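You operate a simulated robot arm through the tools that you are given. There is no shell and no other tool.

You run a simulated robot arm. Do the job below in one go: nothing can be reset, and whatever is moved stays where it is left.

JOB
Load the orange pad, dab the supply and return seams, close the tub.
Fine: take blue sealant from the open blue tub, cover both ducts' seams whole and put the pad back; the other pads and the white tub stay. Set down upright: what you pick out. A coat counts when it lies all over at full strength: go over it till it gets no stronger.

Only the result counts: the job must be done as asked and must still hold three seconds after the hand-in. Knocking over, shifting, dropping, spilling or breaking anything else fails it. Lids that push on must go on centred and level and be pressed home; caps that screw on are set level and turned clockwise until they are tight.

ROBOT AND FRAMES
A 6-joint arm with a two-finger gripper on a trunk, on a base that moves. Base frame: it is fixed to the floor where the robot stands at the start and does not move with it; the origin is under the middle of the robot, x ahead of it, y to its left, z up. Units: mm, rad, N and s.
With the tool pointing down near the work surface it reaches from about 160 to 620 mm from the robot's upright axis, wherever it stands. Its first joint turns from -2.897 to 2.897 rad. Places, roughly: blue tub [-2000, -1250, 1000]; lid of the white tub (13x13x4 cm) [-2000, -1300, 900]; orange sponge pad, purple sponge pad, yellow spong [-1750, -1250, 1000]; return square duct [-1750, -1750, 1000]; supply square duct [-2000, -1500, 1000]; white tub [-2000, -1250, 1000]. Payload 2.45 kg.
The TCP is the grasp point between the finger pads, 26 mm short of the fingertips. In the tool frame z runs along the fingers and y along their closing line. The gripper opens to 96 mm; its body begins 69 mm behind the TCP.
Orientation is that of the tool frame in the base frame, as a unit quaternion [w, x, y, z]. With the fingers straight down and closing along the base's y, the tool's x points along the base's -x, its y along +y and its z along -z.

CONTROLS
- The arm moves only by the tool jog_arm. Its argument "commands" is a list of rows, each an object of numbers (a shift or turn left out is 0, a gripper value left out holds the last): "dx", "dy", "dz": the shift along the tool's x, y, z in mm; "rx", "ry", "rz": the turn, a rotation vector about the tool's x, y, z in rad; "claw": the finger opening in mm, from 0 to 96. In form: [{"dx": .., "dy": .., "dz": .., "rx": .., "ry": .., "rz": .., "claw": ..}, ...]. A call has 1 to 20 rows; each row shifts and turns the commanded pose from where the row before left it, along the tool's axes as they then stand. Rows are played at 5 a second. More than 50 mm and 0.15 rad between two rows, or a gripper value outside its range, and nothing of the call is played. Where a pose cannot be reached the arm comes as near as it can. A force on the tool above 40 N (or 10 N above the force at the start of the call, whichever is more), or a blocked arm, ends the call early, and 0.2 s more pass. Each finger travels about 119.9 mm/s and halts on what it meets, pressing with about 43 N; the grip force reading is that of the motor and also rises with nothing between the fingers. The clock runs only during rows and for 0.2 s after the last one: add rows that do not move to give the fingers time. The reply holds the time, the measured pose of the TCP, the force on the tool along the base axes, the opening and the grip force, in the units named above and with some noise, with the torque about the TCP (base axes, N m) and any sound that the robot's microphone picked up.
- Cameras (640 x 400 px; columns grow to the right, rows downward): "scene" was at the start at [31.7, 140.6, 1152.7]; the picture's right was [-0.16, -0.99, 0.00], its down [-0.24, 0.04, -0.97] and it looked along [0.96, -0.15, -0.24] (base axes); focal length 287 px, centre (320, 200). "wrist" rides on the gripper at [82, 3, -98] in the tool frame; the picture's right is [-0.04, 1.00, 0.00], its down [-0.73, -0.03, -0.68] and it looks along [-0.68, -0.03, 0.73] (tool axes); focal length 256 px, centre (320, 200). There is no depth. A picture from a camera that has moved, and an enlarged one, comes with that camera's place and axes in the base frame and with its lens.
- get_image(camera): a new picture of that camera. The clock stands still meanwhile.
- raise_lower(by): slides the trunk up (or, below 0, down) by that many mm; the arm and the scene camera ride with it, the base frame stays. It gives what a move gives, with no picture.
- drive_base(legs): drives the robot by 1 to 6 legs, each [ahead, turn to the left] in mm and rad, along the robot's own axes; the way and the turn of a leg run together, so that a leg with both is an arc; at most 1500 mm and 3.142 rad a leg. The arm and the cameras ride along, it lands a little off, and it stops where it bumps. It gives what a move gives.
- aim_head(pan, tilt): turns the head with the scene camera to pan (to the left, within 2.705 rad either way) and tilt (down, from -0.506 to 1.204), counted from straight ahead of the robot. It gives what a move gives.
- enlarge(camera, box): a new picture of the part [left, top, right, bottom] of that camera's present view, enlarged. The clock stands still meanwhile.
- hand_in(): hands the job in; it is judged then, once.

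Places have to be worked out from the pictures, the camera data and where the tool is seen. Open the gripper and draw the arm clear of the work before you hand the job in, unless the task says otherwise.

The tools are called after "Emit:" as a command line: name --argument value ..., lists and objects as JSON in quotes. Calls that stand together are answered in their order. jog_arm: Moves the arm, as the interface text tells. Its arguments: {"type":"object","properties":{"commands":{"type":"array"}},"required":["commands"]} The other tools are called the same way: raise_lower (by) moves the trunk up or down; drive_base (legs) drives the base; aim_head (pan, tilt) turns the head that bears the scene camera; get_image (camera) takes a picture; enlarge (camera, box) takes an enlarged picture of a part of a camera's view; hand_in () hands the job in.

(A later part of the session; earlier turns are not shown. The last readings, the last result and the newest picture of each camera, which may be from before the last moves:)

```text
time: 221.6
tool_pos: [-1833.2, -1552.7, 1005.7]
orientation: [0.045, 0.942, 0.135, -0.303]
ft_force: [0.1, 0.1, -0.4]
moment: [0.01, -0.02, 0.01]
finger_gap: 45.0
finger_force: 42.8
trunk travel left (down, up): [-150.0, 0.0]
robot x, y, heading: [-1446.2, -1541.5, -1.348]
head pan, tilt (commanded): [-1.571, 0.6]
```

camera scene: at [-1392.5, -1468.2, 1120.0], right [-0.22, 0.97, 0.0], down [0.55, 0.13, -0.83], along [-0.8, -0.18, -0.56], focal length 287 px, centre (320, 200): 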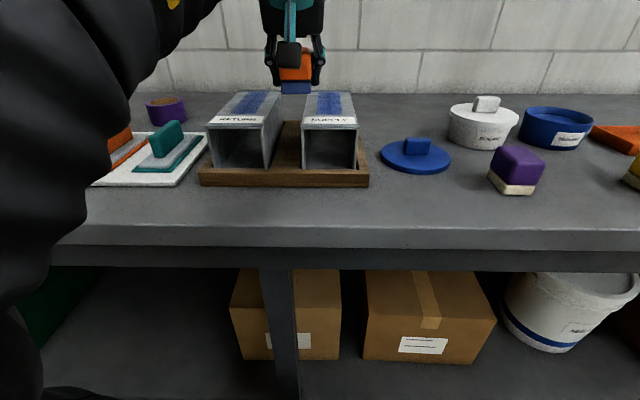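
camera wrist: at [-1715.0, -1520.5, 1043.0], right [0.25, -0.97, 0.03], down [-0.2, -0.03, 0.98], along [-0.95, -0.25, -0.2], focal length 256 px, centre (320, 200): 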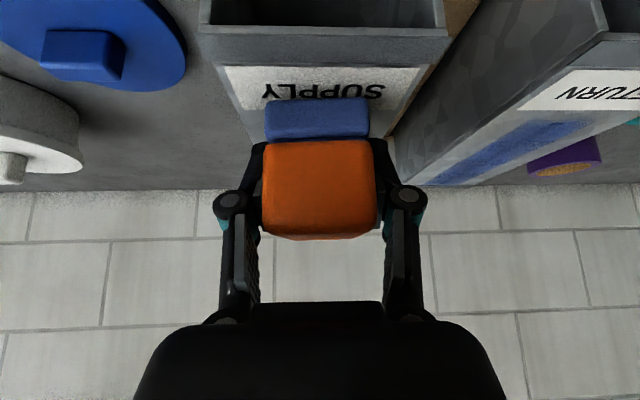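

Not touching yet; a little more.

Emit:
jog_arm --commands '[{"dx": 0.35, "dz": 0.5}, {}]'

Emit:
jog_arm --commands '[{"dx": 0.35, "dz": 0.5}, {}]'

Emit:
enlarge --camera "scene" --box '[290, 75, 370, 135]'

```text
time: 222.2
tool_pos: [-1832.8, -1552.6, 1004.8]
orientation: [0.046, 0.943, 0.135, -0.301]
ft_force: [-0.2, 0.5, -0.2]
moment: [0.02, 0.0, 0.0]
finger_gap: 45.2
finger_force: 43.1
trunk travel left (down, up): [-150.0, 0.0]
robot x, y, heading: [-1445.8, -1538.4, -1.349]
head pan, tilt (commanded): [-1.571, 0.6]
```

```text
time: 222.8
tool_pos: [-1832.1, -1552.9, 1004.9]
orientation: [0.046, 0.943, 0.135, -0.302]
ft_force: [-0.4, -0.5, -0.9]
moment: [-0.02, 0.01, -0.03]
finger_gap: 45.0
finger_force: 43.1
trunk travel left (down, up): [-150.0, 0.0]
robot x, y, heading: [-1447.2, -1542.6, -1.345]
head pan, tilt (commanded): [-1.571, 0.6]
```

```text
6.67 times, centred on (330, 105) of scene
camera zoom: at [-1392.5, -1468.1, 1120.0], right [-0.22, 0.98, 0.0], down [0.55, 0.13, -0.83], along [-0.8, -0.18, -0.56], focal length 1915 px, centre (253, 833)
```

zoom: 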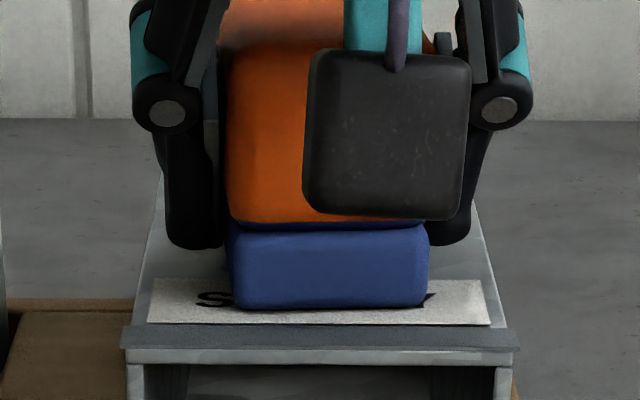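

Almost down; I continue.

Emit:
jog_arm --commands '[{"dx": 0.58, "dz": 0.81}, {}]'

Emit:
jog_arm --commands '[{"dx": 0.46, "dz": 0.65}, {}]'

```text
time: 223.4
tool_pos: [-1832.4, -1552.5, 1004.5]
orientation: [0.044, 0.943, 0.134, -0.302]
ft_force: [1.9, 0.1, 3.7]
moment: [-0.01, 0.12, -0.03]
finger_gap: 45.0
finger_force: 43.2
trunk travel left (down, up): [-150.0, 0.0]
robot x, y, heading: [-1447.4, -1538.9, -1.346]
head pan, tilt (commanded): [-1.571, 0.6]
```

```text
time: 224.0
tool_pos: [-1832.0, -1552.8, 1004.1]
orientation: [0.044, 0.942, 0.134, -0.304]
ft_force: [1.2, 1.9, 10.4]
moment: [-0.04, 0.25, -0.07]
finger_gap: 45.1
finger_force: 43.0
trunk travel left (down, up): [-150.0, 0.0]
robot x, y, heading: [-1446.5, -1541.1, -1.346]
head pan, tilt (commanded): [-1.571, 0.6]
```

Contact at 10 N. Forward-and-back pass over the supply seam, then I lift aside.

Emit:
jog_arm --commands '[{"dx": -12.54, "dz": 8.98, "dy": -1.08}, {"dx": -12.54, "dz": 8.98, "dy": -1.08}, {"dx": -12.54, "dz": 8.96, "dy": -1.08}, {"dx": -12.54, "dz": 8.94, "dy": -1.08}, {"dx": -12.54, "dz": 8.94, "dy": -1.08}, {"dx": -12.54, "dz": 8.94, "dy": -1.08}, {"dx": -12.54, "dz": 8.94, "dy": -1.08}, {"dx": -12.54, "dz": 8.94, "dy": -1.08}, {"dx": -12.54, "dz": 8.94, "dy": -1.08}]'

Emit:
jog_arm --commands '[{"dx": 12.54, "dz": -8.94, "dy": 1.08}, {"dx": 12.54, "dz": -8.94, "dy": 1.08}, {"dx": 12.54, "dz": -8.94, "dy": 1.08}, {"dx": 12.54, "dz": -8.94, "dy": 1.08}, {"dx": 12.54, "dz": -8.94, "dy": 1.08}, {"dx": 12.54, "dz": -8.94, "dy": 1.08}, {"dx": 12.54, "dz": -8.94, "dy": 1.08}, {"dx": 12.54, "dz": -8.94, "dy": 1.08}, {"dx": 12.54, "dz": -8.94, "dy": 1.08}]'

Emit:
jog_arm --commands '[{"dx": -2.9, "dz": -4.1}, {"dx": -8.7, "dz": -12.2}, {"dx": -8.7, "dz": -12.2}, {"dy": -45}, {"dy": -45}, {}]'

Emit:
get_image --camera "wrist"

Emit:
enlarge --camera "scene" --box '[290, 85, 370, 135]'

```text
time: 226.0
tool_pos: [-1970.7, -1581.7, 1004.4]
orientation: [0.044, 0.942, 0.134, -0.303]
ft_force: [4.0, 0.4, 14.9]
moment: [-0.12, 0.17, 0.05]
finger_gap: 45.1
finger_force: 42.9
trunk travel left (down, up): [-150.0, 0.0]
robot x, y, heading: [-1445.6, -1542.3, -1.348]
head pan, tilt (commanded): [-1.571, 0.6]
```

```text
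time: 228.0
tool_pos: [-1834.2, -1553.5, 1003.9]
orientation: [0.045, 0.942, 0.134, -0.305]
ft_force: [-4.1, -1.0, 23.9]
moment: [-0.31, 0.84, 0.01]
finger_gap: 45.2
finger_force: 42.9
trunk travel left (down, up): [-150.0, 0.0]
robot x, y, heading: [-1447.6, -1540.4, -1.347]
head pan, tilt (commanded): [-1.571, 0.6]
```

```text
time: 229.4
tool_pos: [-1857.6, -1466.5, 1039.8]
orientation: [0.045, 0.943, 0.134, -0.302]
ft_force: [0.0, -0.2, 0.1]
moment: [0.01, 0.01, 0.0]
finger_gap: 44.8
finger_force: 43.2
trunk travel left (down, up): [-150.0, 0.0]
robot x, y, heading: [-1445.8, -1541.2, -1.349]
head pan, tilt (commanded): [-1.571, 0.6]
```

```text
taken
camera wrist: at [-1737.9, -1433.6, 1071.8], right [0.25, -0.97, 0.03], down [-0.2, -0.03, 0.98], along [-0.95, -0.25, -0.2], focal length 256 px, centre (320, 200)
```

wrist: 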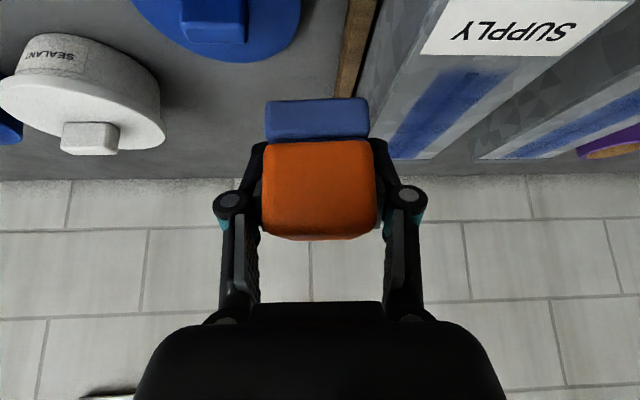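

```text
8.00 times, centred on (330, 110) of scene
camera zoom: at [-1392.5, -1468.2, 1120.0], right [-0.22, 0.97, 0.0], down [0.55, 0.13, -0.83], along [-0.8, -0.18, -0.56], focal length 2298 px, centre (240, 920)
```

zoom: 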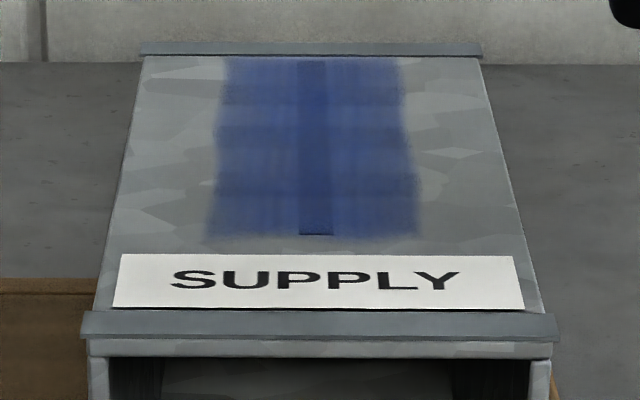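

Both seams are evenly coated. Now I take the pad back: drive to the loading spot, correcting the heading slightly.

Emit:
drive_base --legs '[[0, -0.012], [-385, 0.0]]'

Emit:
get_image --camera "scene"

Emit:
get_image --camera "wrist"

```text
time: 232.2
tool_pos: [-1932.6, -1087.1, 1039.4]
orientation: [0.042, 0.944, 0.124, -0.303]
ft_force: [0.7, 0.0, -1.4]
moment: [-0.02, 0.0, -0.03]
finger_gap: 44.6
finger_force: 42.6
trunk travel left (down, up): [-150.0, 0.0]
robot x, y, heading: [-1522.9, -1173.1, -1.368]
head pan, tilt (commanded): [-1.571, 0.6]
```

```text
taken
camera scene: at [-1468.2, -1100.9, 1120.0], right [-0.2, 0.98, 0.0], down [0.55, 0.11, -0.83], along [-0.81, -0.16, -0.56], focal length 287 px, centre (320, 200)
```

scene: 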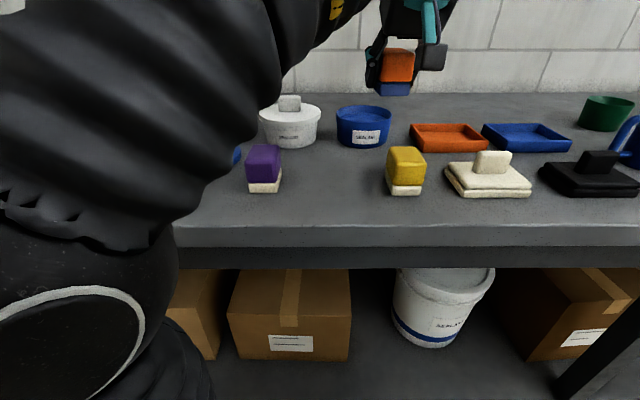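

```text
taken
camera wrist: at [-1812.7, -1058.8, 1071.8], right [0.23, -0.97, 0.03], down [-0.2, -0.02, 0.98], along [-0.95, -0.23, -0.2], focal length 256 px, centre (320, 200)
```

wrist: 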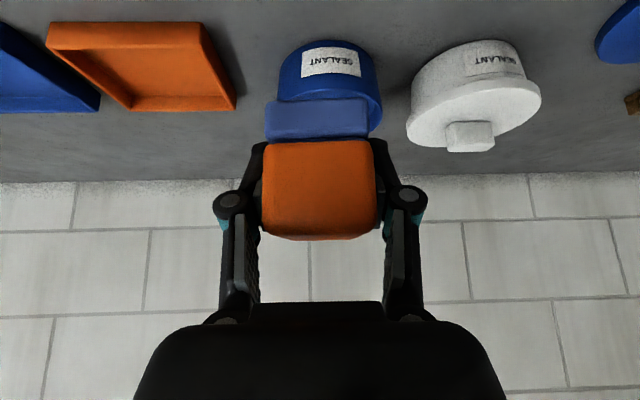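

I bring the pad back above its home place at TCP ≈(-1847,-1154).

Emit:
jog_arm --commands '[{"dx": 17.7, "dz": -12.7, "dy": 29}, {"dx": 17.7, "dz": -12.7, "dy": 29}, {"dx": 17.7, "dz": -12.7, "dy": 29}, {}]'

Emit:
get_image --camera "scene"

Emit:
get_image --camera "wrist"

```text
time: 233.2
tool_pos: [-1846.7, -1154.7, 1040.4]
orientation: [0.042, 0.944, 0.124, -0.303]
ft_force: [-0.3, -0.6, -0.6]
moment: [0.04, 0.02, -0.01]
finger_gap: 45.1
finger_force: 43.1
trunk travel left (down, up): [-150.0, 0.0]
robot x, y, heading: [-1522.1, -1171.4, -1.376]
head pan, tilt (commanded): [-1.571, 0.6]
```

```text
taken
camera scene: at [-1468.2, -1100.9, 1120.0], right [-0.2, 0.98, 0.0], down [0.55, 0.11, -0.83], along [-0.81, -0.16, -0.56], focal length 287 px, centre (320, 200)
```

scene: 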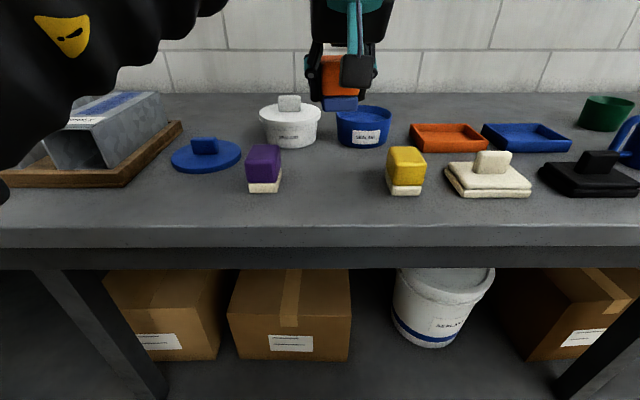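

```text
taken
camera wrist: at [-1727.3, -1124.9, 1071.3], right [0.23, -0.97, 0.03], down [-0.2, -0.02, 0.98], along [-0.95, -0.23, -0.2], focal length 256 px, centre (320, 200)
```

wrist: 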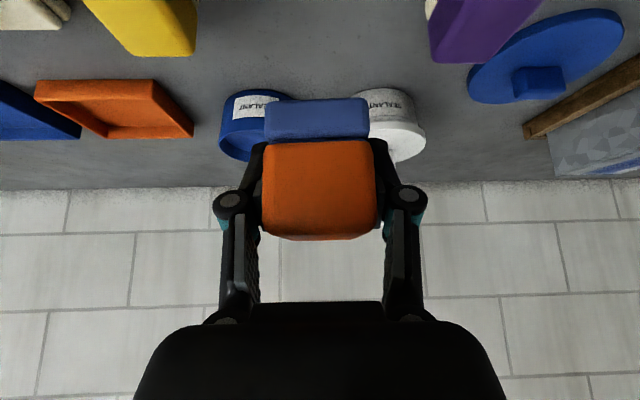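

I lower it down to just above the bench.

Emit:
jog_arm --commands '[{"dx": 8.7, "dz": 12.2}, {"dx": 8.7, "dz": 12.2}, {"dx": 8.7, "dz": 12.2}, {"dx": 8.7, "dz": 12.2}, {"dx": 8.7, "dz": 12.2}, {"dx": 8.7, "dz": 12.2}, {"dx": 8.7, "dz": 12.2}, {"dx": 5.8, "dz": 8.14}, {}]'

Emit:
enlarge --camera "scene" --box '[240, 120, 440, 245]'

Emit:
get_image --camera "wrist"

```text
time: 235.2
tool_pos: [-1845.3, -1157.0, 925.3]
orientation: [0.042, 0.944, 0.125, -0.302]
ft_force: [0.1, -0.5, -0.7]
moment: [0.02, 0.04, 0.0]
finger_gap: 45.1
finger_force: 43.0
trunk travel left (down, up): [-150.0, 0.0]
robot x, y, heading: [-1523.8, -1172.4, -1.373]
head pan, tilt (commanded): [-1.571, 0.6]
```

```text
3.20 times, centred on (340, 182) of scene
camera zoom: at [-1468.1, -1101.0, 1120.0], right [-0.2, 0.98, 0.0], down [0.55, 0.11, -0.83], along [-0.81, -0.16, -0.56], focal length 919 px, centre (256, 256)
```

zoom: 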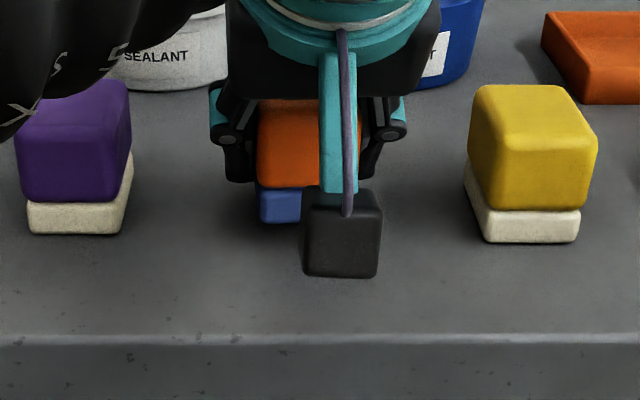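

```text
taken
camera wrist: at [-1726.0, -1126.6, 957.7], right [0.23, -0.97, 0.03], down [-0.2, -0.02, 0.98], along [-0.95, -0.23, -0.2], focal length 256 px, centre (320, 200)
```

wrist: 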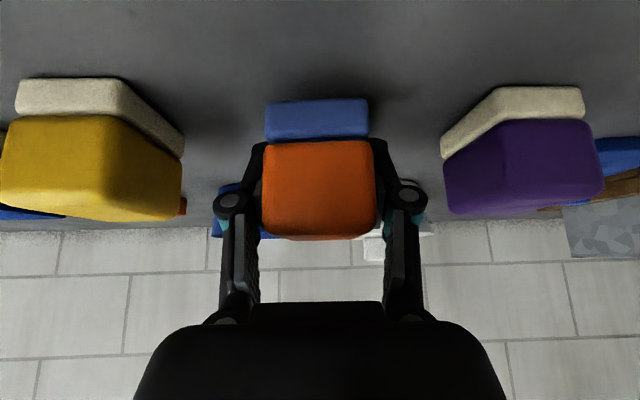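

The pad is symmetric between its neighbours as before. I lower in small steps to contact.

Emit:
jog_arm --commands '[{"dx": 2.9, "dz": 4.07}, {"dx": 1.74, "dz": 2.44}, {}]'

Emit:
jog_arm --commands '[{"dx": 1.16, "dz": 1.63}, {}]'

Emit:
jog_arm --commands '[{"dx": 0.87, "dz": 1.22}, {}]'

```text
time: 236.0
tool_pos: [-1847.1, -1156.0, 916.4]
orientation: [0.042, 0.944, 0.125, -0.303]
ft_force: [-0.3, -0.6, -1.2]
moment: [-0.02, 0.03, -0.05]
finger_gap: 44.9
finger_force: 42.9
trunk travel left (down, up): [-150.0, 0.0]
robot x, y, heading: [-1525.4, -1174.0, -1.373]
head pan, tilt (commanded): [-1.571, 0.6]
```

```text
time: 236.6
tool_pos: [-1845.6, -1154.4, 916.1]
orientation: [0.042, 0.944, 0.124, -0.303]
ft_force: [0.3, 0.7, -0.7]
moment: [0.03, 0.0, 0.02]
finger_gap: 44.9
finger_force: 43.2
trunk travel left (down, up): [-150.0, 0.0]
robot x, y, heading: [-1521.1, -1176.9, -1.371]
head pan, tilt (commanded): [-1.571, 0.6]
```

```text
time: 237.2
tool_pos: [-1846.2, -1155.4, 913.7]
orientation: [0.043, 0.944, 0.125, -0.303]
ft_force: [-0.2, 0.0, -1.2]
moment: [-0.02, 0.03, 0.03]
finger_gap: 45.0
finger_force: 43.1
trunk travel left (down, up): [-150.0, 0.0]
robot x, y, heading: [-1524.0, -1176.7, -1.369]
head pan, tilt (commanded): [-1.571, 0.6]
```

Emit:
jog_arm --commands '[{"dx": 0.58, "dz": 0.81}, {}]'

Emit:
jog_arm --commands '[{"dx": 0.46, "dz": 0.65}, {}]'

Emit:
enlarge --camera "wrist" --box '[220, 60, 420, 185]'

```text
time: 237.8
tool_pos: [-1845.8, -1155.9, 912.3]
orientation: [0.041, 0.944, 0.124, -0.302]
ft_force: [0.3, -0.1, 0.0]
moment: [0.0, -0.02, -0.01]
finger_gap: 44.9
finger_force: 43.2
trunk travel left (down, up): [-150.0, 0.0]
robot x, y, heading: [-1524.3, -1176.0, -1.367]
head pan, tilt (commanded): [-1.571, 0.6]
```

```text
time: 238.4
tool_pos: [-1847.0, -1156.5, 912.3]
orientation: [0.042, 0.944, 0.124, -0.302]
ft_force: [-0.4, 0.2, -1.0]
moment: [0.0, -0.01, 0.02]
finger_gap: 45.1
finger_force: 42.3
trunk travel left (down, up): [-150.0, 0.0]
robot x, y, heading: [-1522.5, -1174.1, -1.369]
head pan, tilt (commanded): [-1.571, 0.6]
```

```text
3.20 times, centred on (320, 122) of wrist
camera zoom: at [-1726.4, -1126.1, 943.9], right [0.23, -0.97, 0.03], down [-0.2, -0.02, 0.98], along [-0.95, -0.23, -0.2], focal length 819 px, centre (320, 448)
```

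zoom: 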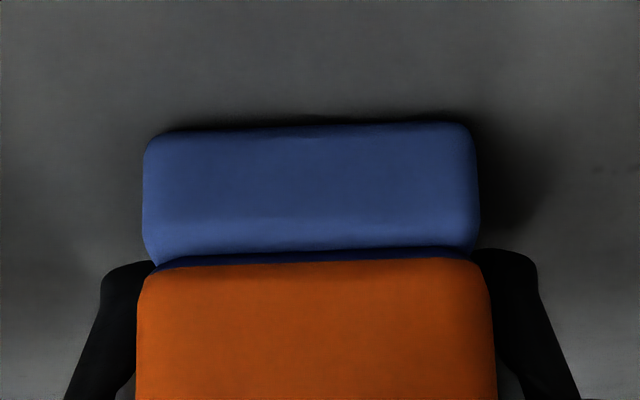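

Very near the bench now; a little further.

Emit:
jog_arm --commands '[{"dx": 0.46, "dz": 0.65}, {}]'

Emit:
jog_arm --commands '[{"dx": 0.46, "dz": 0.65}, {}]'

```text
time: 239.0
tool_pos: [-1844.5, -1155.3, 911.9]
orientation: [0.042, 0.944, 0.125, -0.303]
ft_force: [-0.5, 0.0, -0.8]
moment: [0.02, 0.01, 0.0]
finger_gap: 44.9
finger_force: 42.4
trunk travel left (down, up): [-150.0, 0.0]
robot x, y, heading: [-1520.4, -1171.1, -1.367]
head pan, tilt (commanded): [-1.571, 0.6]
```

```text
time: 239.6
tool_pos: [-1846.0, -1156.3, 912.0]
orientation: [0.041, 0.944, 0.124, -0.303]
ft_force: [-0.6, 0.9, 4.4]
moment: [0.02, 0.14, -0.02]
finger_gap: 45.1
finger_force: 43.4
trunk travel left (down, up): [-150.0, 0.0]
robot x, y, heading: [-1527.0, -1171.9, -1.369]
head pan, tilt (commanded): [-1.571, 0.6]
```

It touches (4 N). I open the claw and check the pad stands upright.

Emit:
jog_arm --commands '[{"claw": 52}, {"claw": 66}, {}, {}]'

Emit:
jog_arm --commands '[{"dz": -20}, {"dz": -30}, {"dz": -40}, {}]'

Emit:
get_image --camera "wrist"

Emit:
get_image --camera "scene"

```text
time: 240.6
tool_pos: [-1845.9, -1156.0, 909.8]
orientation: [0.042, 0.944, 0.124, -0.303]
ft_force: [0.8, 0.2, 0.5]
moment: [0.0, 0.02, 0.01]
finger_gap: 65.9
finger_force: 0.0
trunk travel left (down, up): [-150.0, 0.0]
robot x, y, heading: [-1523.8, -1175.0, -1.368]
head pan, tilt (commanded): [-1.571, 0.6]
```

```text
time: 241.6
tool_pos: [-1795.9, -1142.1, 982.9]
orientation: [0.042, 0.944, 0.124, -0.303]
ft_force: [0.1, 0.4, -0.5]
moment: [0.01, 0.01, 0.0]
finger_gap: 65.9
finger_force: 0.0
trunk travel left (down, up): [-150.0, 0.0]
robot x, y, heading: [-1519.9, -1172.4, -1.372]
head pan, tilt (commanded): [-1.571, 0.6]
```

```text
taken
camera wrist: at [-1676.9, -1112.4, 1015.1], right [0.23, -0.97, 0.03], down [-0.2, -0.02, 0.98], along [-0.95, -0.23, -0.2], focal length 256 px, centre (320, 200)
```

wrist: 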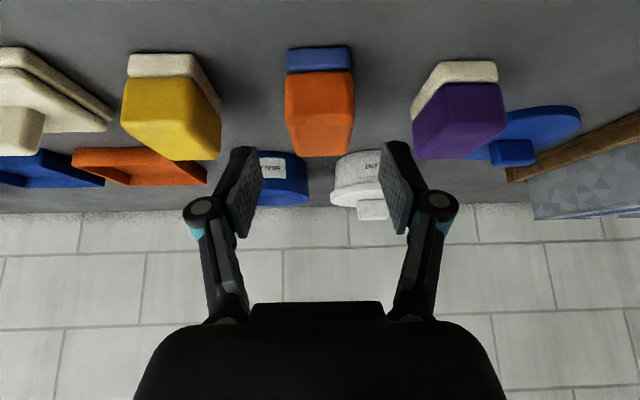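

```text
taken
camera scene: at [-1468.1, -1101.0, 1120.0], right [-0.2, 0.98, 0.0], down [0.55, 0.11, -0.83], along [-0.81, -0.16, -0.56], focal length 287 px, centre (320, 200)
```

scene: 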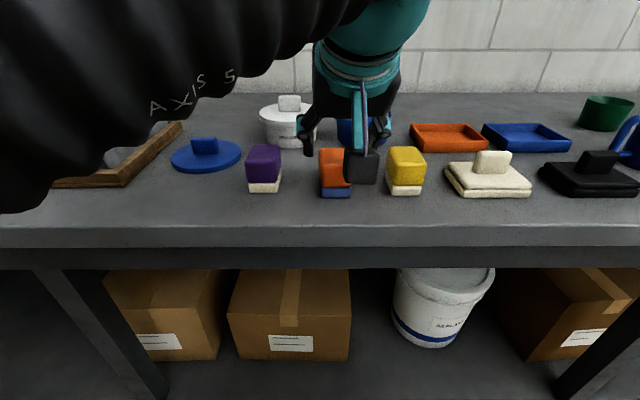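

The pad is back upright in its row. Now the lid: I enlarge the scene view of it to read its centre and the knob's direction.

Emit:
enlarge --camera "scene" --box '[156, 120, 268, 190]'

Emit:
enlarge --camera "scene" --box '[260, 120, 420, 220]'

```text
5.71 times, centred on (212, 155) of scene
camera zoom: at [-1468.1, -1101.0, 1120.0], right [-0.2, 0.98, 0.0], down [0.55, 0.11, -0.83], along [-0.81, -0.16, -0.56], focal length 1641 px, centre (937, 457)
```

zoom: 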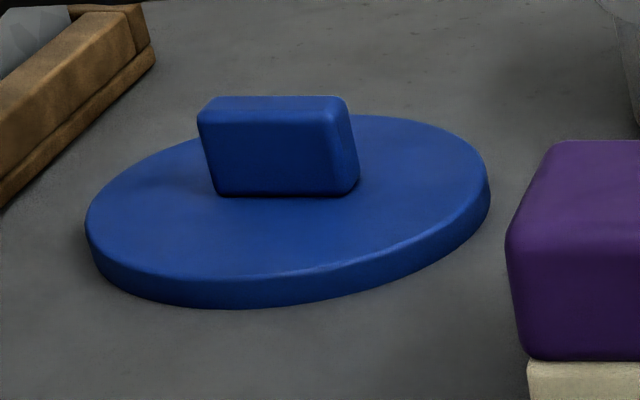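

```text
4.00 times, centred on (340, 170) of scene
camera zoom: at [-1468.1, -1101.0, 1120.0], right [-0.2, 0.98, 0.0], down [0.55, 0.11, -0.83], along [-0.81, -0.16, -0.56], focal length 1149 px, centre (240, 320)
```

zoom: 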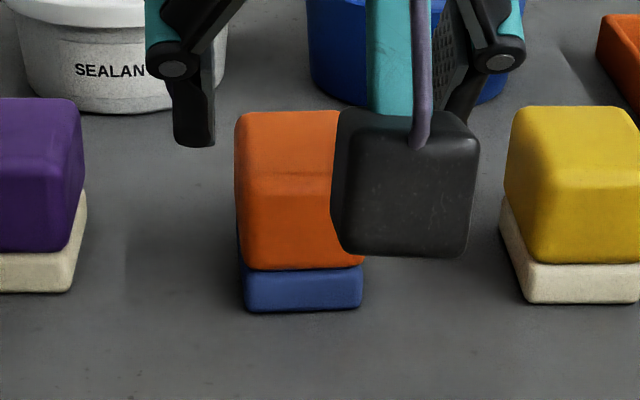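

The knob's long side lies along the bench; lid top z≈892, knob top ≈921, lid/knob centre ≈(-1903,-1403). I rise, reduce the lean to 0.45 and approach the lid from the robot side to see it.

Emit:
jog_arm --commands '[{"dx": -17.4, "dz": -24.4, "claw": 78}, {"ry": 0.085}, {"ry": 0.085}, {"dy": 45}, {"dy": 45}, {"dy": 45}, {"dy": 45}, {"dy": 44}, {"dx": -36, "dz": 17.4}, {"dx": -36, "dz": 17.4}, {}]'

Emit:
get_image --camera "wrist"

Emit:
get_image --camera "scene"

```text
time: 243.5
tool_pos: [-1766.2, -1320.7, 1017.1]
orientation: [0.014, 0.973, 0.045, -0.228]
ft_force: [0.1, -0.1, -0.5]
moment: [0.0, -0.02, -0.03]
finger_gap: 77.9
finger_force: 0.0
trunk travel left (down, up): [-150.0, 0.0]
robot x, y, heading: [-1518.4, -1176.9, -1.369]
head pan, tilt (commanded): [-1.571, 0.6]
stopped in row 9: the arm was blocked; the commanded pose is now the measured one
```

```text
taken
camera wrist: at [-1649.5, -1311.5, 1068.5], right [0.06, -1.0, 0.02], down [-0.36, 0.0, 0.93], along [-0.93, -0.06, -0.36], focal length 256 px, centre (320, 200)
```

wrist: 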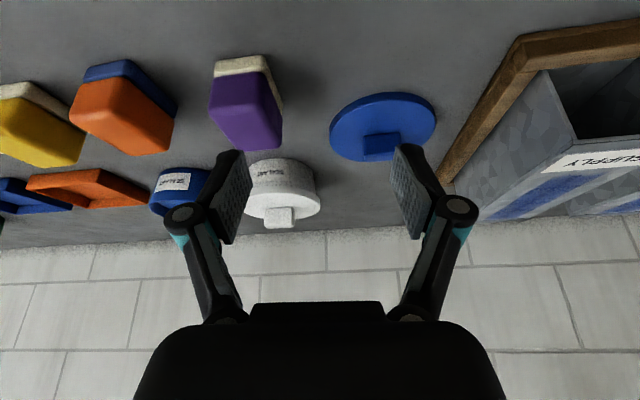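

```text
taken
camera scene: at [-1469.6, -1065.2, 1125.6], right [0.2, 0.98, 0.0], down [0.5, -0.1, -0.86], along [-0.84, 0.17, -0.51], focal length 287 px, centre (320, 200)
```

scene: 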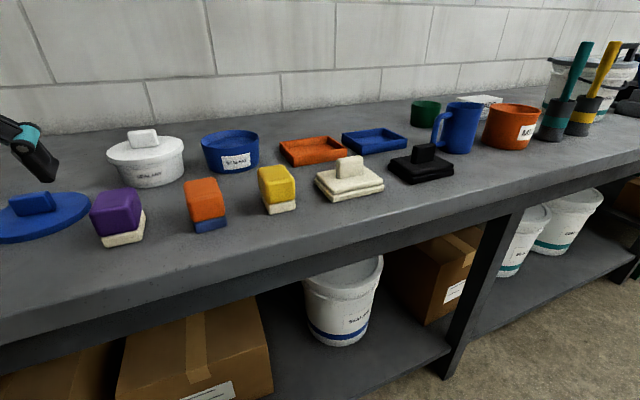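

The arm's elbow met my own head when the tool came too close to me, and the head camera was pushed aside. I move the tool outward to free it, then re-aim the head.

Emit:
jog_arm --commands '[{"dx": -20, "dz": 10}, {"dx": -25, "dz": 12.5, "dy": 20}, {"dx": -26, "dz": 13, "dy": 37}, {}]'

Emit:
aim_head --pan -1.57 --tilt 0.6

Emit:
get_image --camera "scene"

Emit:
get_image --camera "wrist"

```text
time: 244.5
tool_pos: [-1838.3, -1385.1, 1015.0]
orientation: [0.014, 0.972, 0.046, -0.228]
ft_force: [0.2, 0.1, -0.4]
moment: [-0.01, 0.0, -0.03]
finger_gap: 78.0
finger_force: 0.2
trunk travel left (down, up): [-150.0, 0.0]
robot x, y, heading: [-1522.5, -1173.2, -1.374]
head pan, tilt (commanded): [-1.571, 0.6]
```

```text
time: 245.1
tool_pos: [-1838.4, -1385.2, 1015.3]
orientation: [0.014, 0.972, 0.046, -0.228]
ft_force: [0.0, 0.0, -0.6]
moment: [0.02, -0.03, 0.01]
finger_gap: 78.1
finger_force: 0.1
trunk travel left (down, up): [-150.0, 0.0]
robot x, y, heading: [-1520.9, -1176.4, -1.367]
head pan, tilt (commanded): [-1.571, 0.6]
```

```text
taken
camera scene: at [-1468.1, -1101.1, 1120.0], right [-0.2, 0.98, 0.0], down [0.55, 0.11, -0.83], along [-0.81, -0.16, -0.56], focal length 287 px, centre (320, 200)
```

scene: 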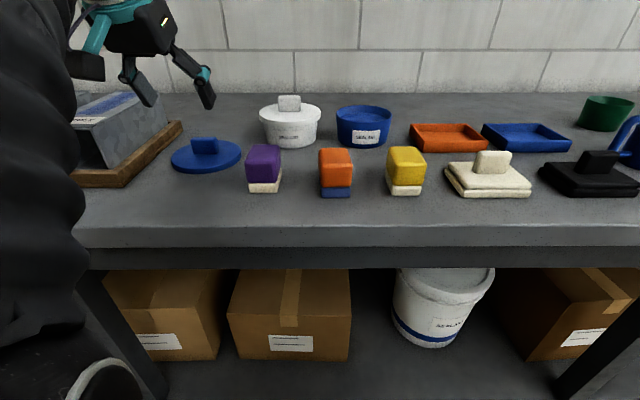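

```text
taken
camera wrist: at [-1721.9, -1375.8, 1066.2], right [0.06, -1.0, 0.02], down [-0.35, 0.0, 0.93], along [-0.93, -0.07, -0.35], focal length 256 px, centre (320, 200)
```

wrist: 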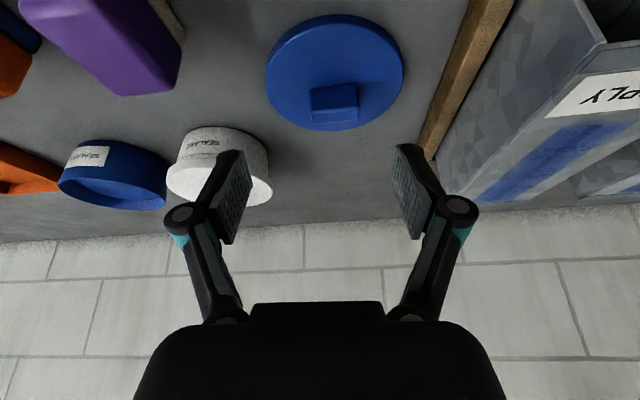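

Freed, the head is back and nothing on the bench moved. I enlarge the lid in the wrist view to measure the knob.

Emit:
enlarge --camera "wrist" --box '[250, 0, 420, 140]'

```text
2.86 times, centred on (335, 70) of wrist
camera zoom: at [-1721.9, -1375.8, 1066.2], right [0.06, -1.0, 0.02], down [-0.35, 0.0, 0.93], along [-0.93, -0.07, -0.35], focal length 731 px, centre (277, 571)
```

zoom: 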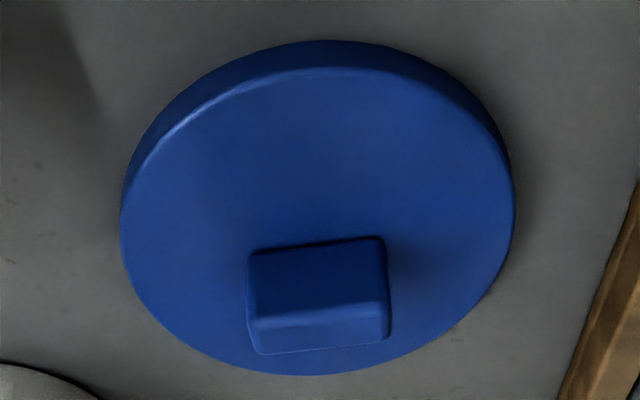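

Lid centre ≈(-1903,-1404), knob about 42×17×27 mm with its long side at ≈100°. I turn the hand to match (5.4° about the vertical), move over the knob and lower to 955 for a check.

Emit:
jog_arm --commands '[{"rx": -0.0422, "rz": -0.085}, {"dx": -26.5, "dz": 13.2, "dy": 2.7}, {"dx": -26.5, "dz": 13.2, "dy": 2.7}, {"dx": 13.3, "dz": 26.9}, {"dx": 13.3, "dz": 26.9}, {}]'

Emit:
get_image --camera "wrist"

Emit:
enlarge --camera "scene" --box '[130, 90, 290, 190]'

```text
time: 246.5
tool_pos: [-1894.5, -1402.0, 954.1]
orientation: [0.024, 0.969, 0.092, -0.228]
ft_force: [0.0, -0.7, -0.9]
moment: [0.04, -0.02, -0.03]
finger_gap: 77.7
finger_force: 0.0
trunk travel left (down, up): [-150.0, 0.0]
robot x, y, heading: [-1520.2, -1173.8, -1.374]
head pan, tilt (commanded): [-1.571, 0.6]
```

```text
taken
camera wrist: at [-1779.8, -1381.1, 1005.3], right [0.16, -0.99, 0.02], down [-0.35, -0.03, 0.94], along [-0.92, -0.15, -0.35], focal length 256 px, centre (320, 200)
```

wrist: 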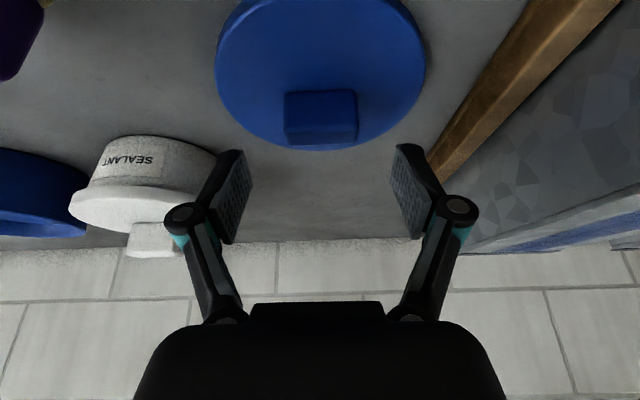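

```text
4.00 times, centred on (210, 140) of scene
camera zoom: at [-1468.1, -1101.0, 1120.0], right [-0.2, 0.98, 0.0], down [0.55, 0.11, -0.83], along [-0.81, -0.16, -0.56], focal length 1149 px, centre (760, 440)
```

zoom: 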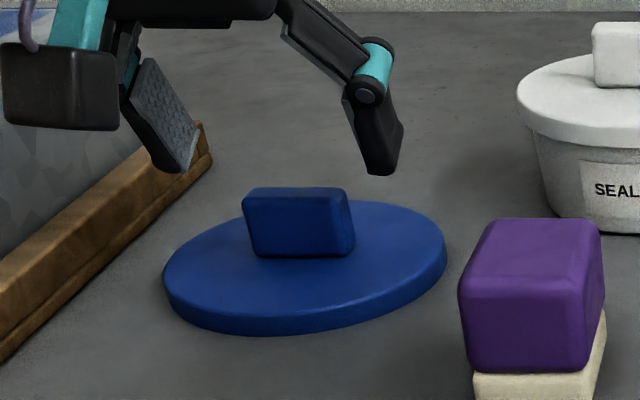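

The knob is centred between the fingers. I lower to TCP z≈926 and check for contact.

Emit:
jog_arm --commands '[{"dx": -1.8, "dz": 0.9}, {"dx": 4.45, "dz": 8.96}, {"dx": 4.45, "dz": 8.96}, {"dx": 3.1, "dz": 6.3}, {}]'

Emit:
get_image --camera "wrist"

Emit:
enlarge --camera "scene" --box '[130, 90, 290, 190]'

```text
time: 247.7
tool_pos: [-1898.2, -1401.9, 929.9]
orientation: [0.026, 0.969, 0.094, -0.228]
ft_force: [0.1, -0.3, 0.0]
moment: [0.01, -0.02, 0.01]
finger_gap: 78.0
finger_force: 0.0
trunk travel left (down, up): [-150.0, 0.0]
robot x, y, heading: [-1520.1, -1172.0, -1.366]
head pan, tilt (commanded): [-1.571, 0.6]
```

```text
taken
camera wrist: at [-1782.3, -1382.0, 981.5], right [0.16, -0.99, 0.02], down [-0.35, -0.03, 0.94], along [-0.92, -0.15, -0.35], focal length 256 px, centre (320, 200)
```

wrist: 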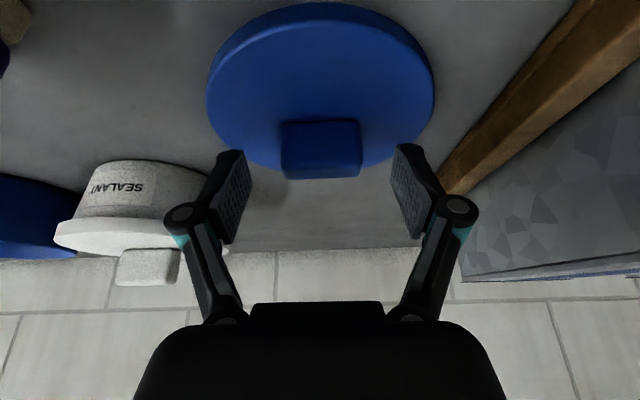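

```text
4.00 times, centred on (210, 140) of scene
camera zoom: at [-1468.1, -1101.0, 1120.0], right [-0.2, 0.98, 0.0], down [0.55, 0.11, -0.83], along [-0.81, -0.16, -0.56], focal length 1149 px, centre (760, 440)
```

zoom: 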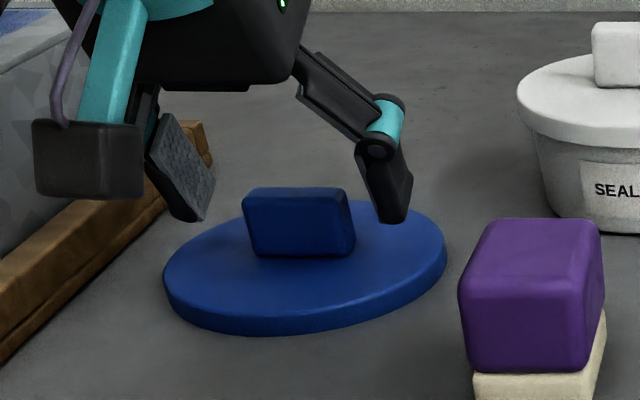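

Just a bit lower, then I close on the knob.

Emit:
jog_arm --commands '[{"dx": 1.78, "dz": 3.58}, {}, {"claw": 60}, {"claw": 45}, {"claw": 25}, {}, {}, {}]'

Emit:
get_image --camera "wrist"

Emit:
enlarge --camera "scene" --box '[130, 90, 290, 190]'

```text
time: 249.5
tool_pos: [-1896.2, -1402.0, 926.7]
orientation: [0.026, 0.969, 0.094, -0.229]
ft_force: [-1.9, -0.2, 3.3]
moment: [0.22, 0.07, 0.09]
finger_gap: 42.7
finger_force: 43.1
trunk travel left (down, up): [-150.0, 0.0]
robot x, y, heading: [-1523.4, -1171.0, -1.371]
head pan, tilt (commanded): [-1.571, 0.6]
```

```text
taken
camera wrist: at [-1782.0, -1382.0, 978.3], right [0.16, -0.99, 0.02], down [-0.35, -0.03, 0.94], along [-0.92, -0.15, -0.35], focal length 256 px, centre (320, 200)
```

wrist: 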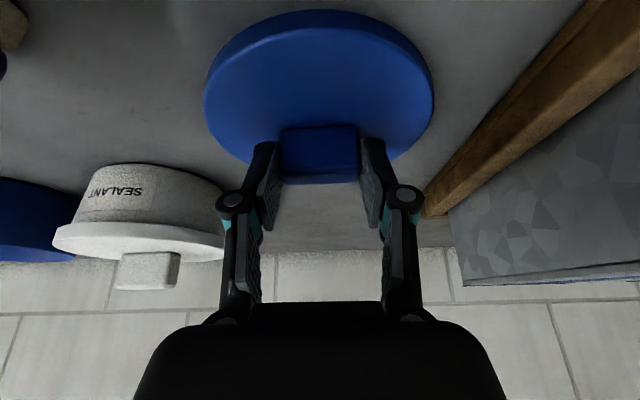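

```text
4.00 times, centred on (210, 140) of scene
camera zoom: at [-1468.1, -1101.0, 1120.0], right [-0.2, 0.98, 0.0], down [0.55, 0.11, -0.83], along [-0.81, -0.16, -0.56], focal length 1149 px, centre (760, 440)
```

zoom: 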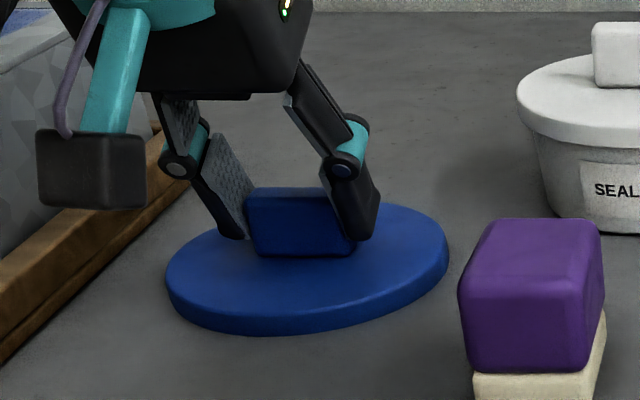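

The knob is held (42.7 mm, 43 N). I lift 25 mm and check the lid hangs level.

Emit:
jog_arm --commands '[{"dx": -2.2, "dz": -4.5}, {"dx": -4.45, "dz": -8.96}, {"dx": -4.45, "dz": -8.96}, {}]'

Emit:
get_image --camera "wrist"

Emit:
enlarge --camera "scene" --box '[130, 90, 290, 190]'

```text
time: 250.5
tool_pos: [-1898.1, -1403.8, 952.5]
orientation: [0.025, 0.969, 0.093, -0.228]
ft_force: [-0.2, -0.5, -0.2]
moment: [0.0, 0.04, -0.02]
finger_gap: 42.7
finger_force: 43.5
trunk travel left (down, up): [-150.0, 0.0]
robot x, y, heading: [-1521.4, -1170.7, -1.367]
head pan, tilt (commanded): [-1.571, 0.6]
```

```text
taken
camera wrist: at [-1783.2, -1383.4, 1003.4], right [0.16, -0.99, 0.02], down [-0.35, -0.03, 0.94], along [-0.92, -0.15, -0.35], focal length 256 px, centre (320, 200)
```

wrist: 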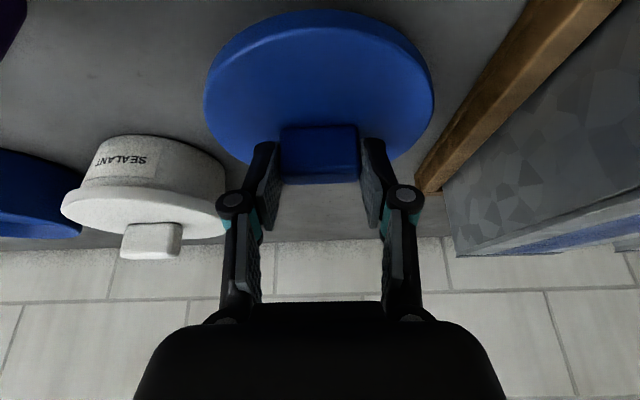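

```text
4.00 times, centred on (210, 140) of scene
camera zoom: at [-1468.2, -1101.1, 1120.0], right [-0.2, 0.98, 0.0], down [0.55, 0.11, -0.83], along [-0.81, -0.16, -0.56], focal length 1149 px, centre (760, 440)
```

zoom: 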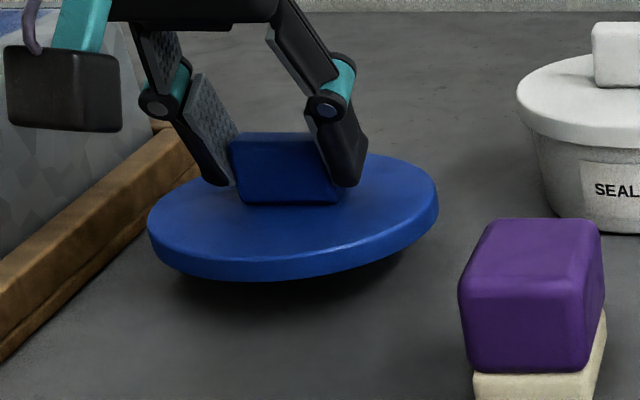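

The lid hangs level. I lift it to TCP ≈1030 so it clears the white tub and pads.

Emit:
jog_arm --commands '[{"dx": -6.67, "dz": -13.44}, {"dx": -6.67, "dz": -13.44}, {"dx": -6.67, "dz": -13.44}, {"dx": -6.67, "dz": -13.44}, {"dx": -6.67, "dz": -13.44}, {}]'

Emit:
get_image --camera "wrist"

```text
time: 251.9
tool_pos: [-1897.9, -1403.9, 1027.9]
orientation: [0.025, 0.969, 0.092, -0.229]
ft_force: [-0.4, -0.3, 0.0]
moment: [0.02, 0.02, 0.01]
finger_gap: 42.6
finger_force: 42.6
trunk travel left (down, up): [-150.0, 0.0]
robot x, y, heading: [-1522.8, -1172.8, -1.368]
head pan, tilt (commanded): [-1.571, 0.6]
```

```text
taken
camera wrist: at [-1783.0, -1382.4, 1078.8], right [0.16, -0.99, 0.02], down [-0.35, -0.03, 0.94], along [-0.92, -0.15, -0.35], focal length 256 px, centre (320, 200)
```

wrist: 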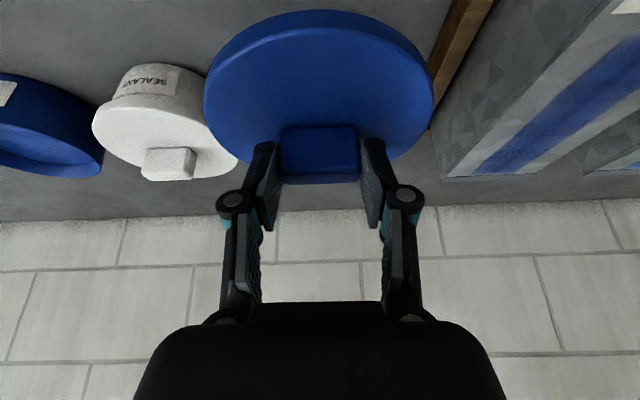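

Lid underside is at about 984, above everything in the way. I drive back 150 mm along the bench so that the tub comes abreast.

Emit:
drive_base --legs '[[-150, 0.0]]'

Emit:
get_image --camera "scene"

Emit:
get_image --camera "wrist"

```text
time: 253.3
tool_pos: [-1927.5, -1254.9, 1028.3]
orientation: [0.024, 0.969, 0.092, -0.229]
ft_force: [-1.1, -0.3, -0.2]
moment: [0.02, 0.01, 0.01]
finger_gap: 42.6
finger_force: 43.0
trunk travel left (down, up): [-150.0, 0.0]
robot x, y, heading: [-1548.6, -1024.7, -1.371]
head pan, tilt (commanded): [-1.571, 0.6]
```

```text
taken
camera scene: at [-1498.3, -953.6, 1120.0], right [-0.2, 0.98, 0.0], down [0.55, 0.11, -0.83], along [-0.81, -0.17, -0.56], focal length 287 px, centre (320, 200)
```

scene: 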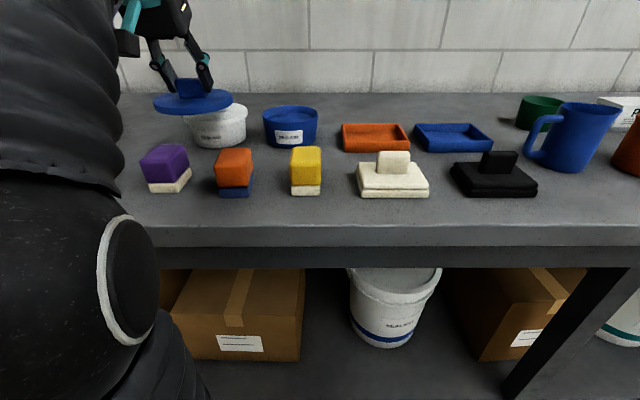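

```text
taken
camera wrist: at [-1812.9, -1235.3, 1078.6], right [0.16, -0.99, 0.02], down [-0.35, -0.03, 0.94], along [-0.92, -0.16, -0.35], focal length 256 px, centre (320, 200)
```

wrist: 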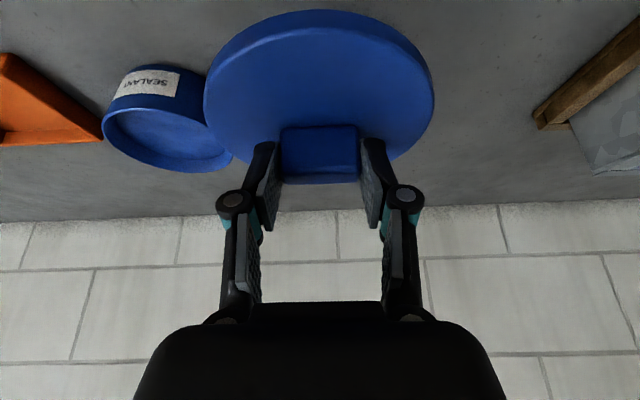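

The tub is unobstructed in this view. I enlarge tub and lid to fix their relative positions with the same camera.

Emit:
enlarge --camera "scene" --box '[240, 85, 340, 160]'

Emit:
enlarge --camera "scene" --box '[140, 65, 260, 140]'

Emit:
enlarge --camera "wrist" --box '[90, 50, 250, 180]'

```text
5.33 times, centred on (290, 122) of scene
camera zoom: at [-1498.3, -953.6, 1120.0], right [-0.2, 0.98, 0.0], down [0.55, 0.11, -0.83], along [-0.81, -0.17, -0.56], focal length 1532 px, centre (480, 613)
```

zoom: 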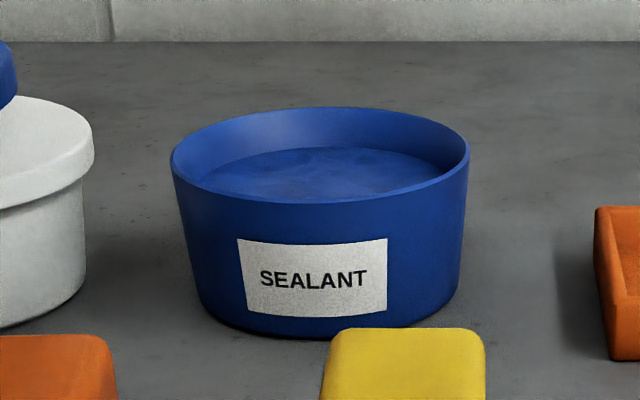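

```text
5.33 times, centred on (200, 102) of scene
camera zoom: at [-1498.3, -953.6, 1120.0], right [-0.2, 0.98, 0.0], down [0.55, 0.11, -0.83], along [-0.81, -0.17, -0.56], focal length 1532 px, centre (960, 720)
```

zoom: 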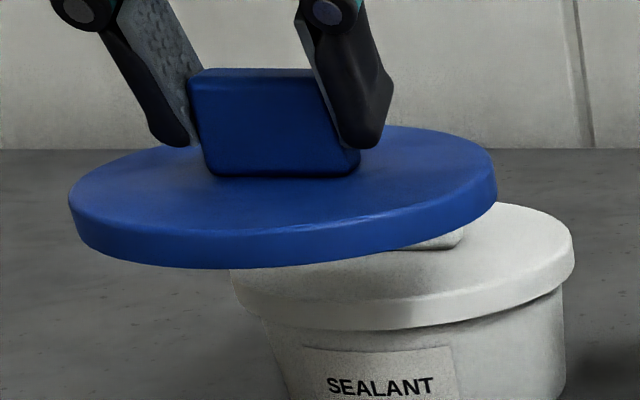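

```text
3.08 times, centred on (170, 115) of wrist
camera zoom: at [-1812.9, -1235.3, 1078.6], right [0.16, -0.99, 0.02], down [-0.35, -0.03, 0.94], along [-0.92, -0.16, -0.35], focal length 788 px, centre (782, 462)
```

zoom: 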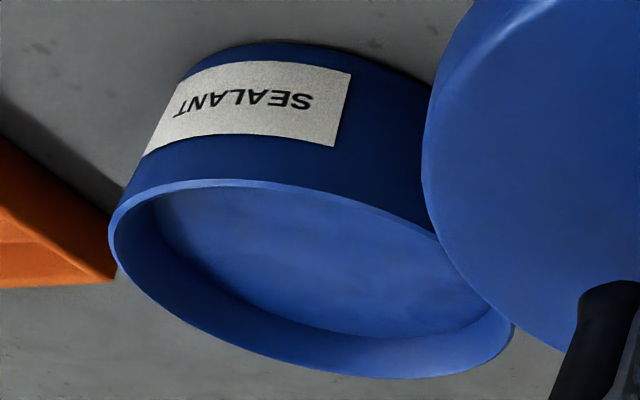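

Tub centre is confirmed at about (-2055,-1129); the lid's centre lies ≈7 mm beyond the TCP, so the TCP should go to (-2048,-1127). I move sideways first, then out over the tub.

Emit:
jog_arm --commands '[{"dy": -49.5}, {"dy": -49.5}, {"dy": -49.4}, {}, {"dx": -28.2, "dz": 14.15}, {"dx": -28.2, "dz": 14.15}, {}]'

```text
time: 254.9
tool_pos: [-2019.4, -1122.3, 1023.3]
orientation: [0.025, 0.969, 0.093, -0.23]
ft_force: [0.0, 0.0, 0.1]
moment: [-0.01, 0.03, 0.02]
finger_gap: 42.7
finger_force: 43.2
trunk travel left (down, up): [-150.0, 0.0]
robot x, y, heading: [-1555.6, -1025.3, -1.373]
head pan, tilt (commanded): [-1.571, 0.6]
```

Height still 1023. I go the last 30 mm out while lowering to about 1002.

Emit:
jog_arm --commands '[{"dx": 4.5, "dz": 9}, {"dx": 4.5, "dz": 9}, {"dx": -26, "dz": 13}, {}]'

Emit:
get_image --camera "scene"

Emit:
get_image --camera "wrist"

Emit:
enlarge --camera "scene" --box '[230, 75, 350, 150]'

```text
time: 255.9
tool_pos: [-2047.6, -1127.3, 1003.3]
orientation: [0.025, 0.969, 0.093, -0.228]
ft_force: [-0.1, -0.3, -0.6]
moment: [-0.01, 0.01, 0.02]
finger_gap: 42.5
finger_force: 43.0
trunk travel left (down, up): [-150.0, 0.0]
robot x, y, heading: [-1553.1, -1025.0, -1.371]
head pan, tilt (commanded): [-1.571, 0.6]
```

```text
taken
camera scene: at [-1498.3, -953.6, 1120.0], right [-0.2, 0.98, 0.0], down [0.55, 0.11, -0.83], along [-0.81, -0.17, -0.56], focal length 287 px, centre (320, 200)
```

scene: 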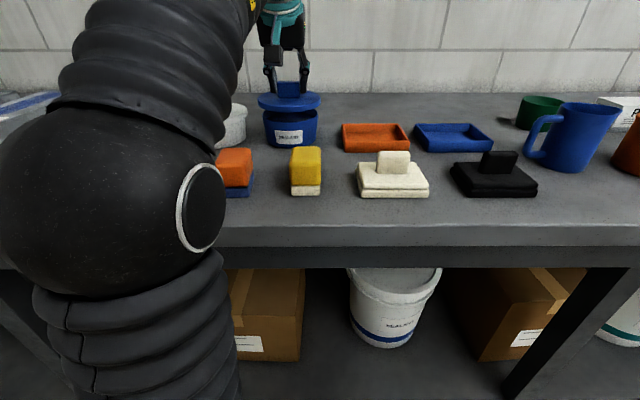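

```text
taken
camera wrist: at [-1932.5, -1107.8, 1054.5], right [0.16, -0.99, 0.02], down [-0.35, -0.03, 0.94], along [-0.92, -0.16, -0.35], focal length 256 px, centre (320, 200)
```

wrist: 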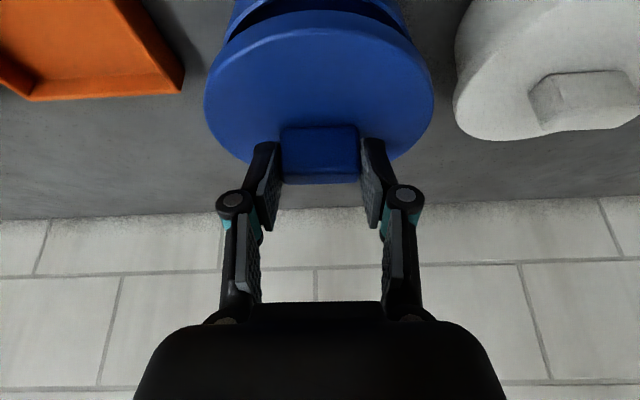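

```text
5.33 times, centred on (290, 112) of scene
camera zoom: at [-1498.3, -953.6, 1120.0], right [-0.2, 0.98, 0.0], down [0.55, 0.11, -0.83], along [-0.81, -0.17, -0.56], focal length 1532 px, centre (480, 667)
```

zoom: 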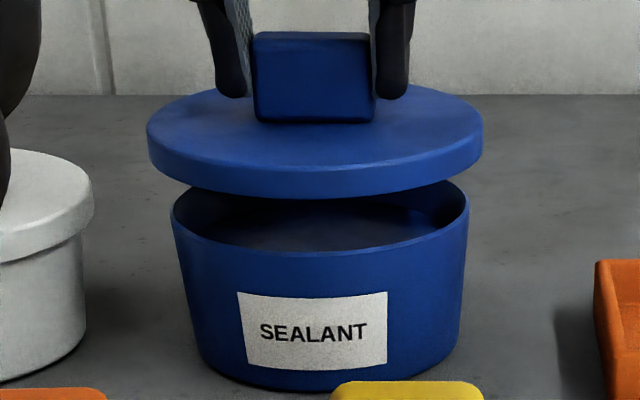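

Laterally lid and tub agree within a millimetre. I enlarge the wrist view where the tub's front rim shows behind the lid's near edge to check the other direction.

Emit:
enlarge --camera "wrist" --box '[190, 0, 450, 162]'

```text
2.46 times, centred on (320, 81) of wrist
camera zoom: at [-1932.5, -1107.8, 1054.5], right [0.16, -0.99, 0.02], down [-0.35, -0.03, 0.94], along [-0.92, -0.16, -0.35], focal length 630 px, centre (320, 493)
```

zoom: 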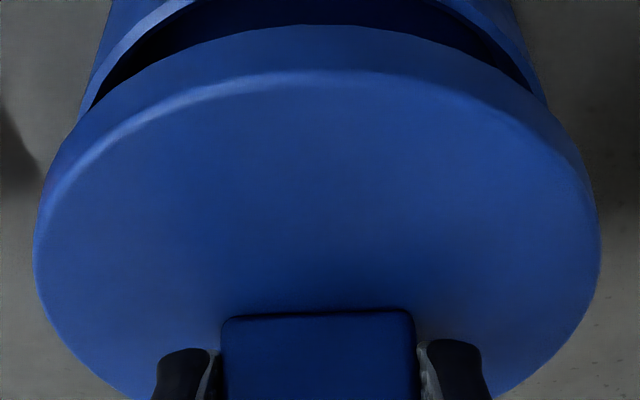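

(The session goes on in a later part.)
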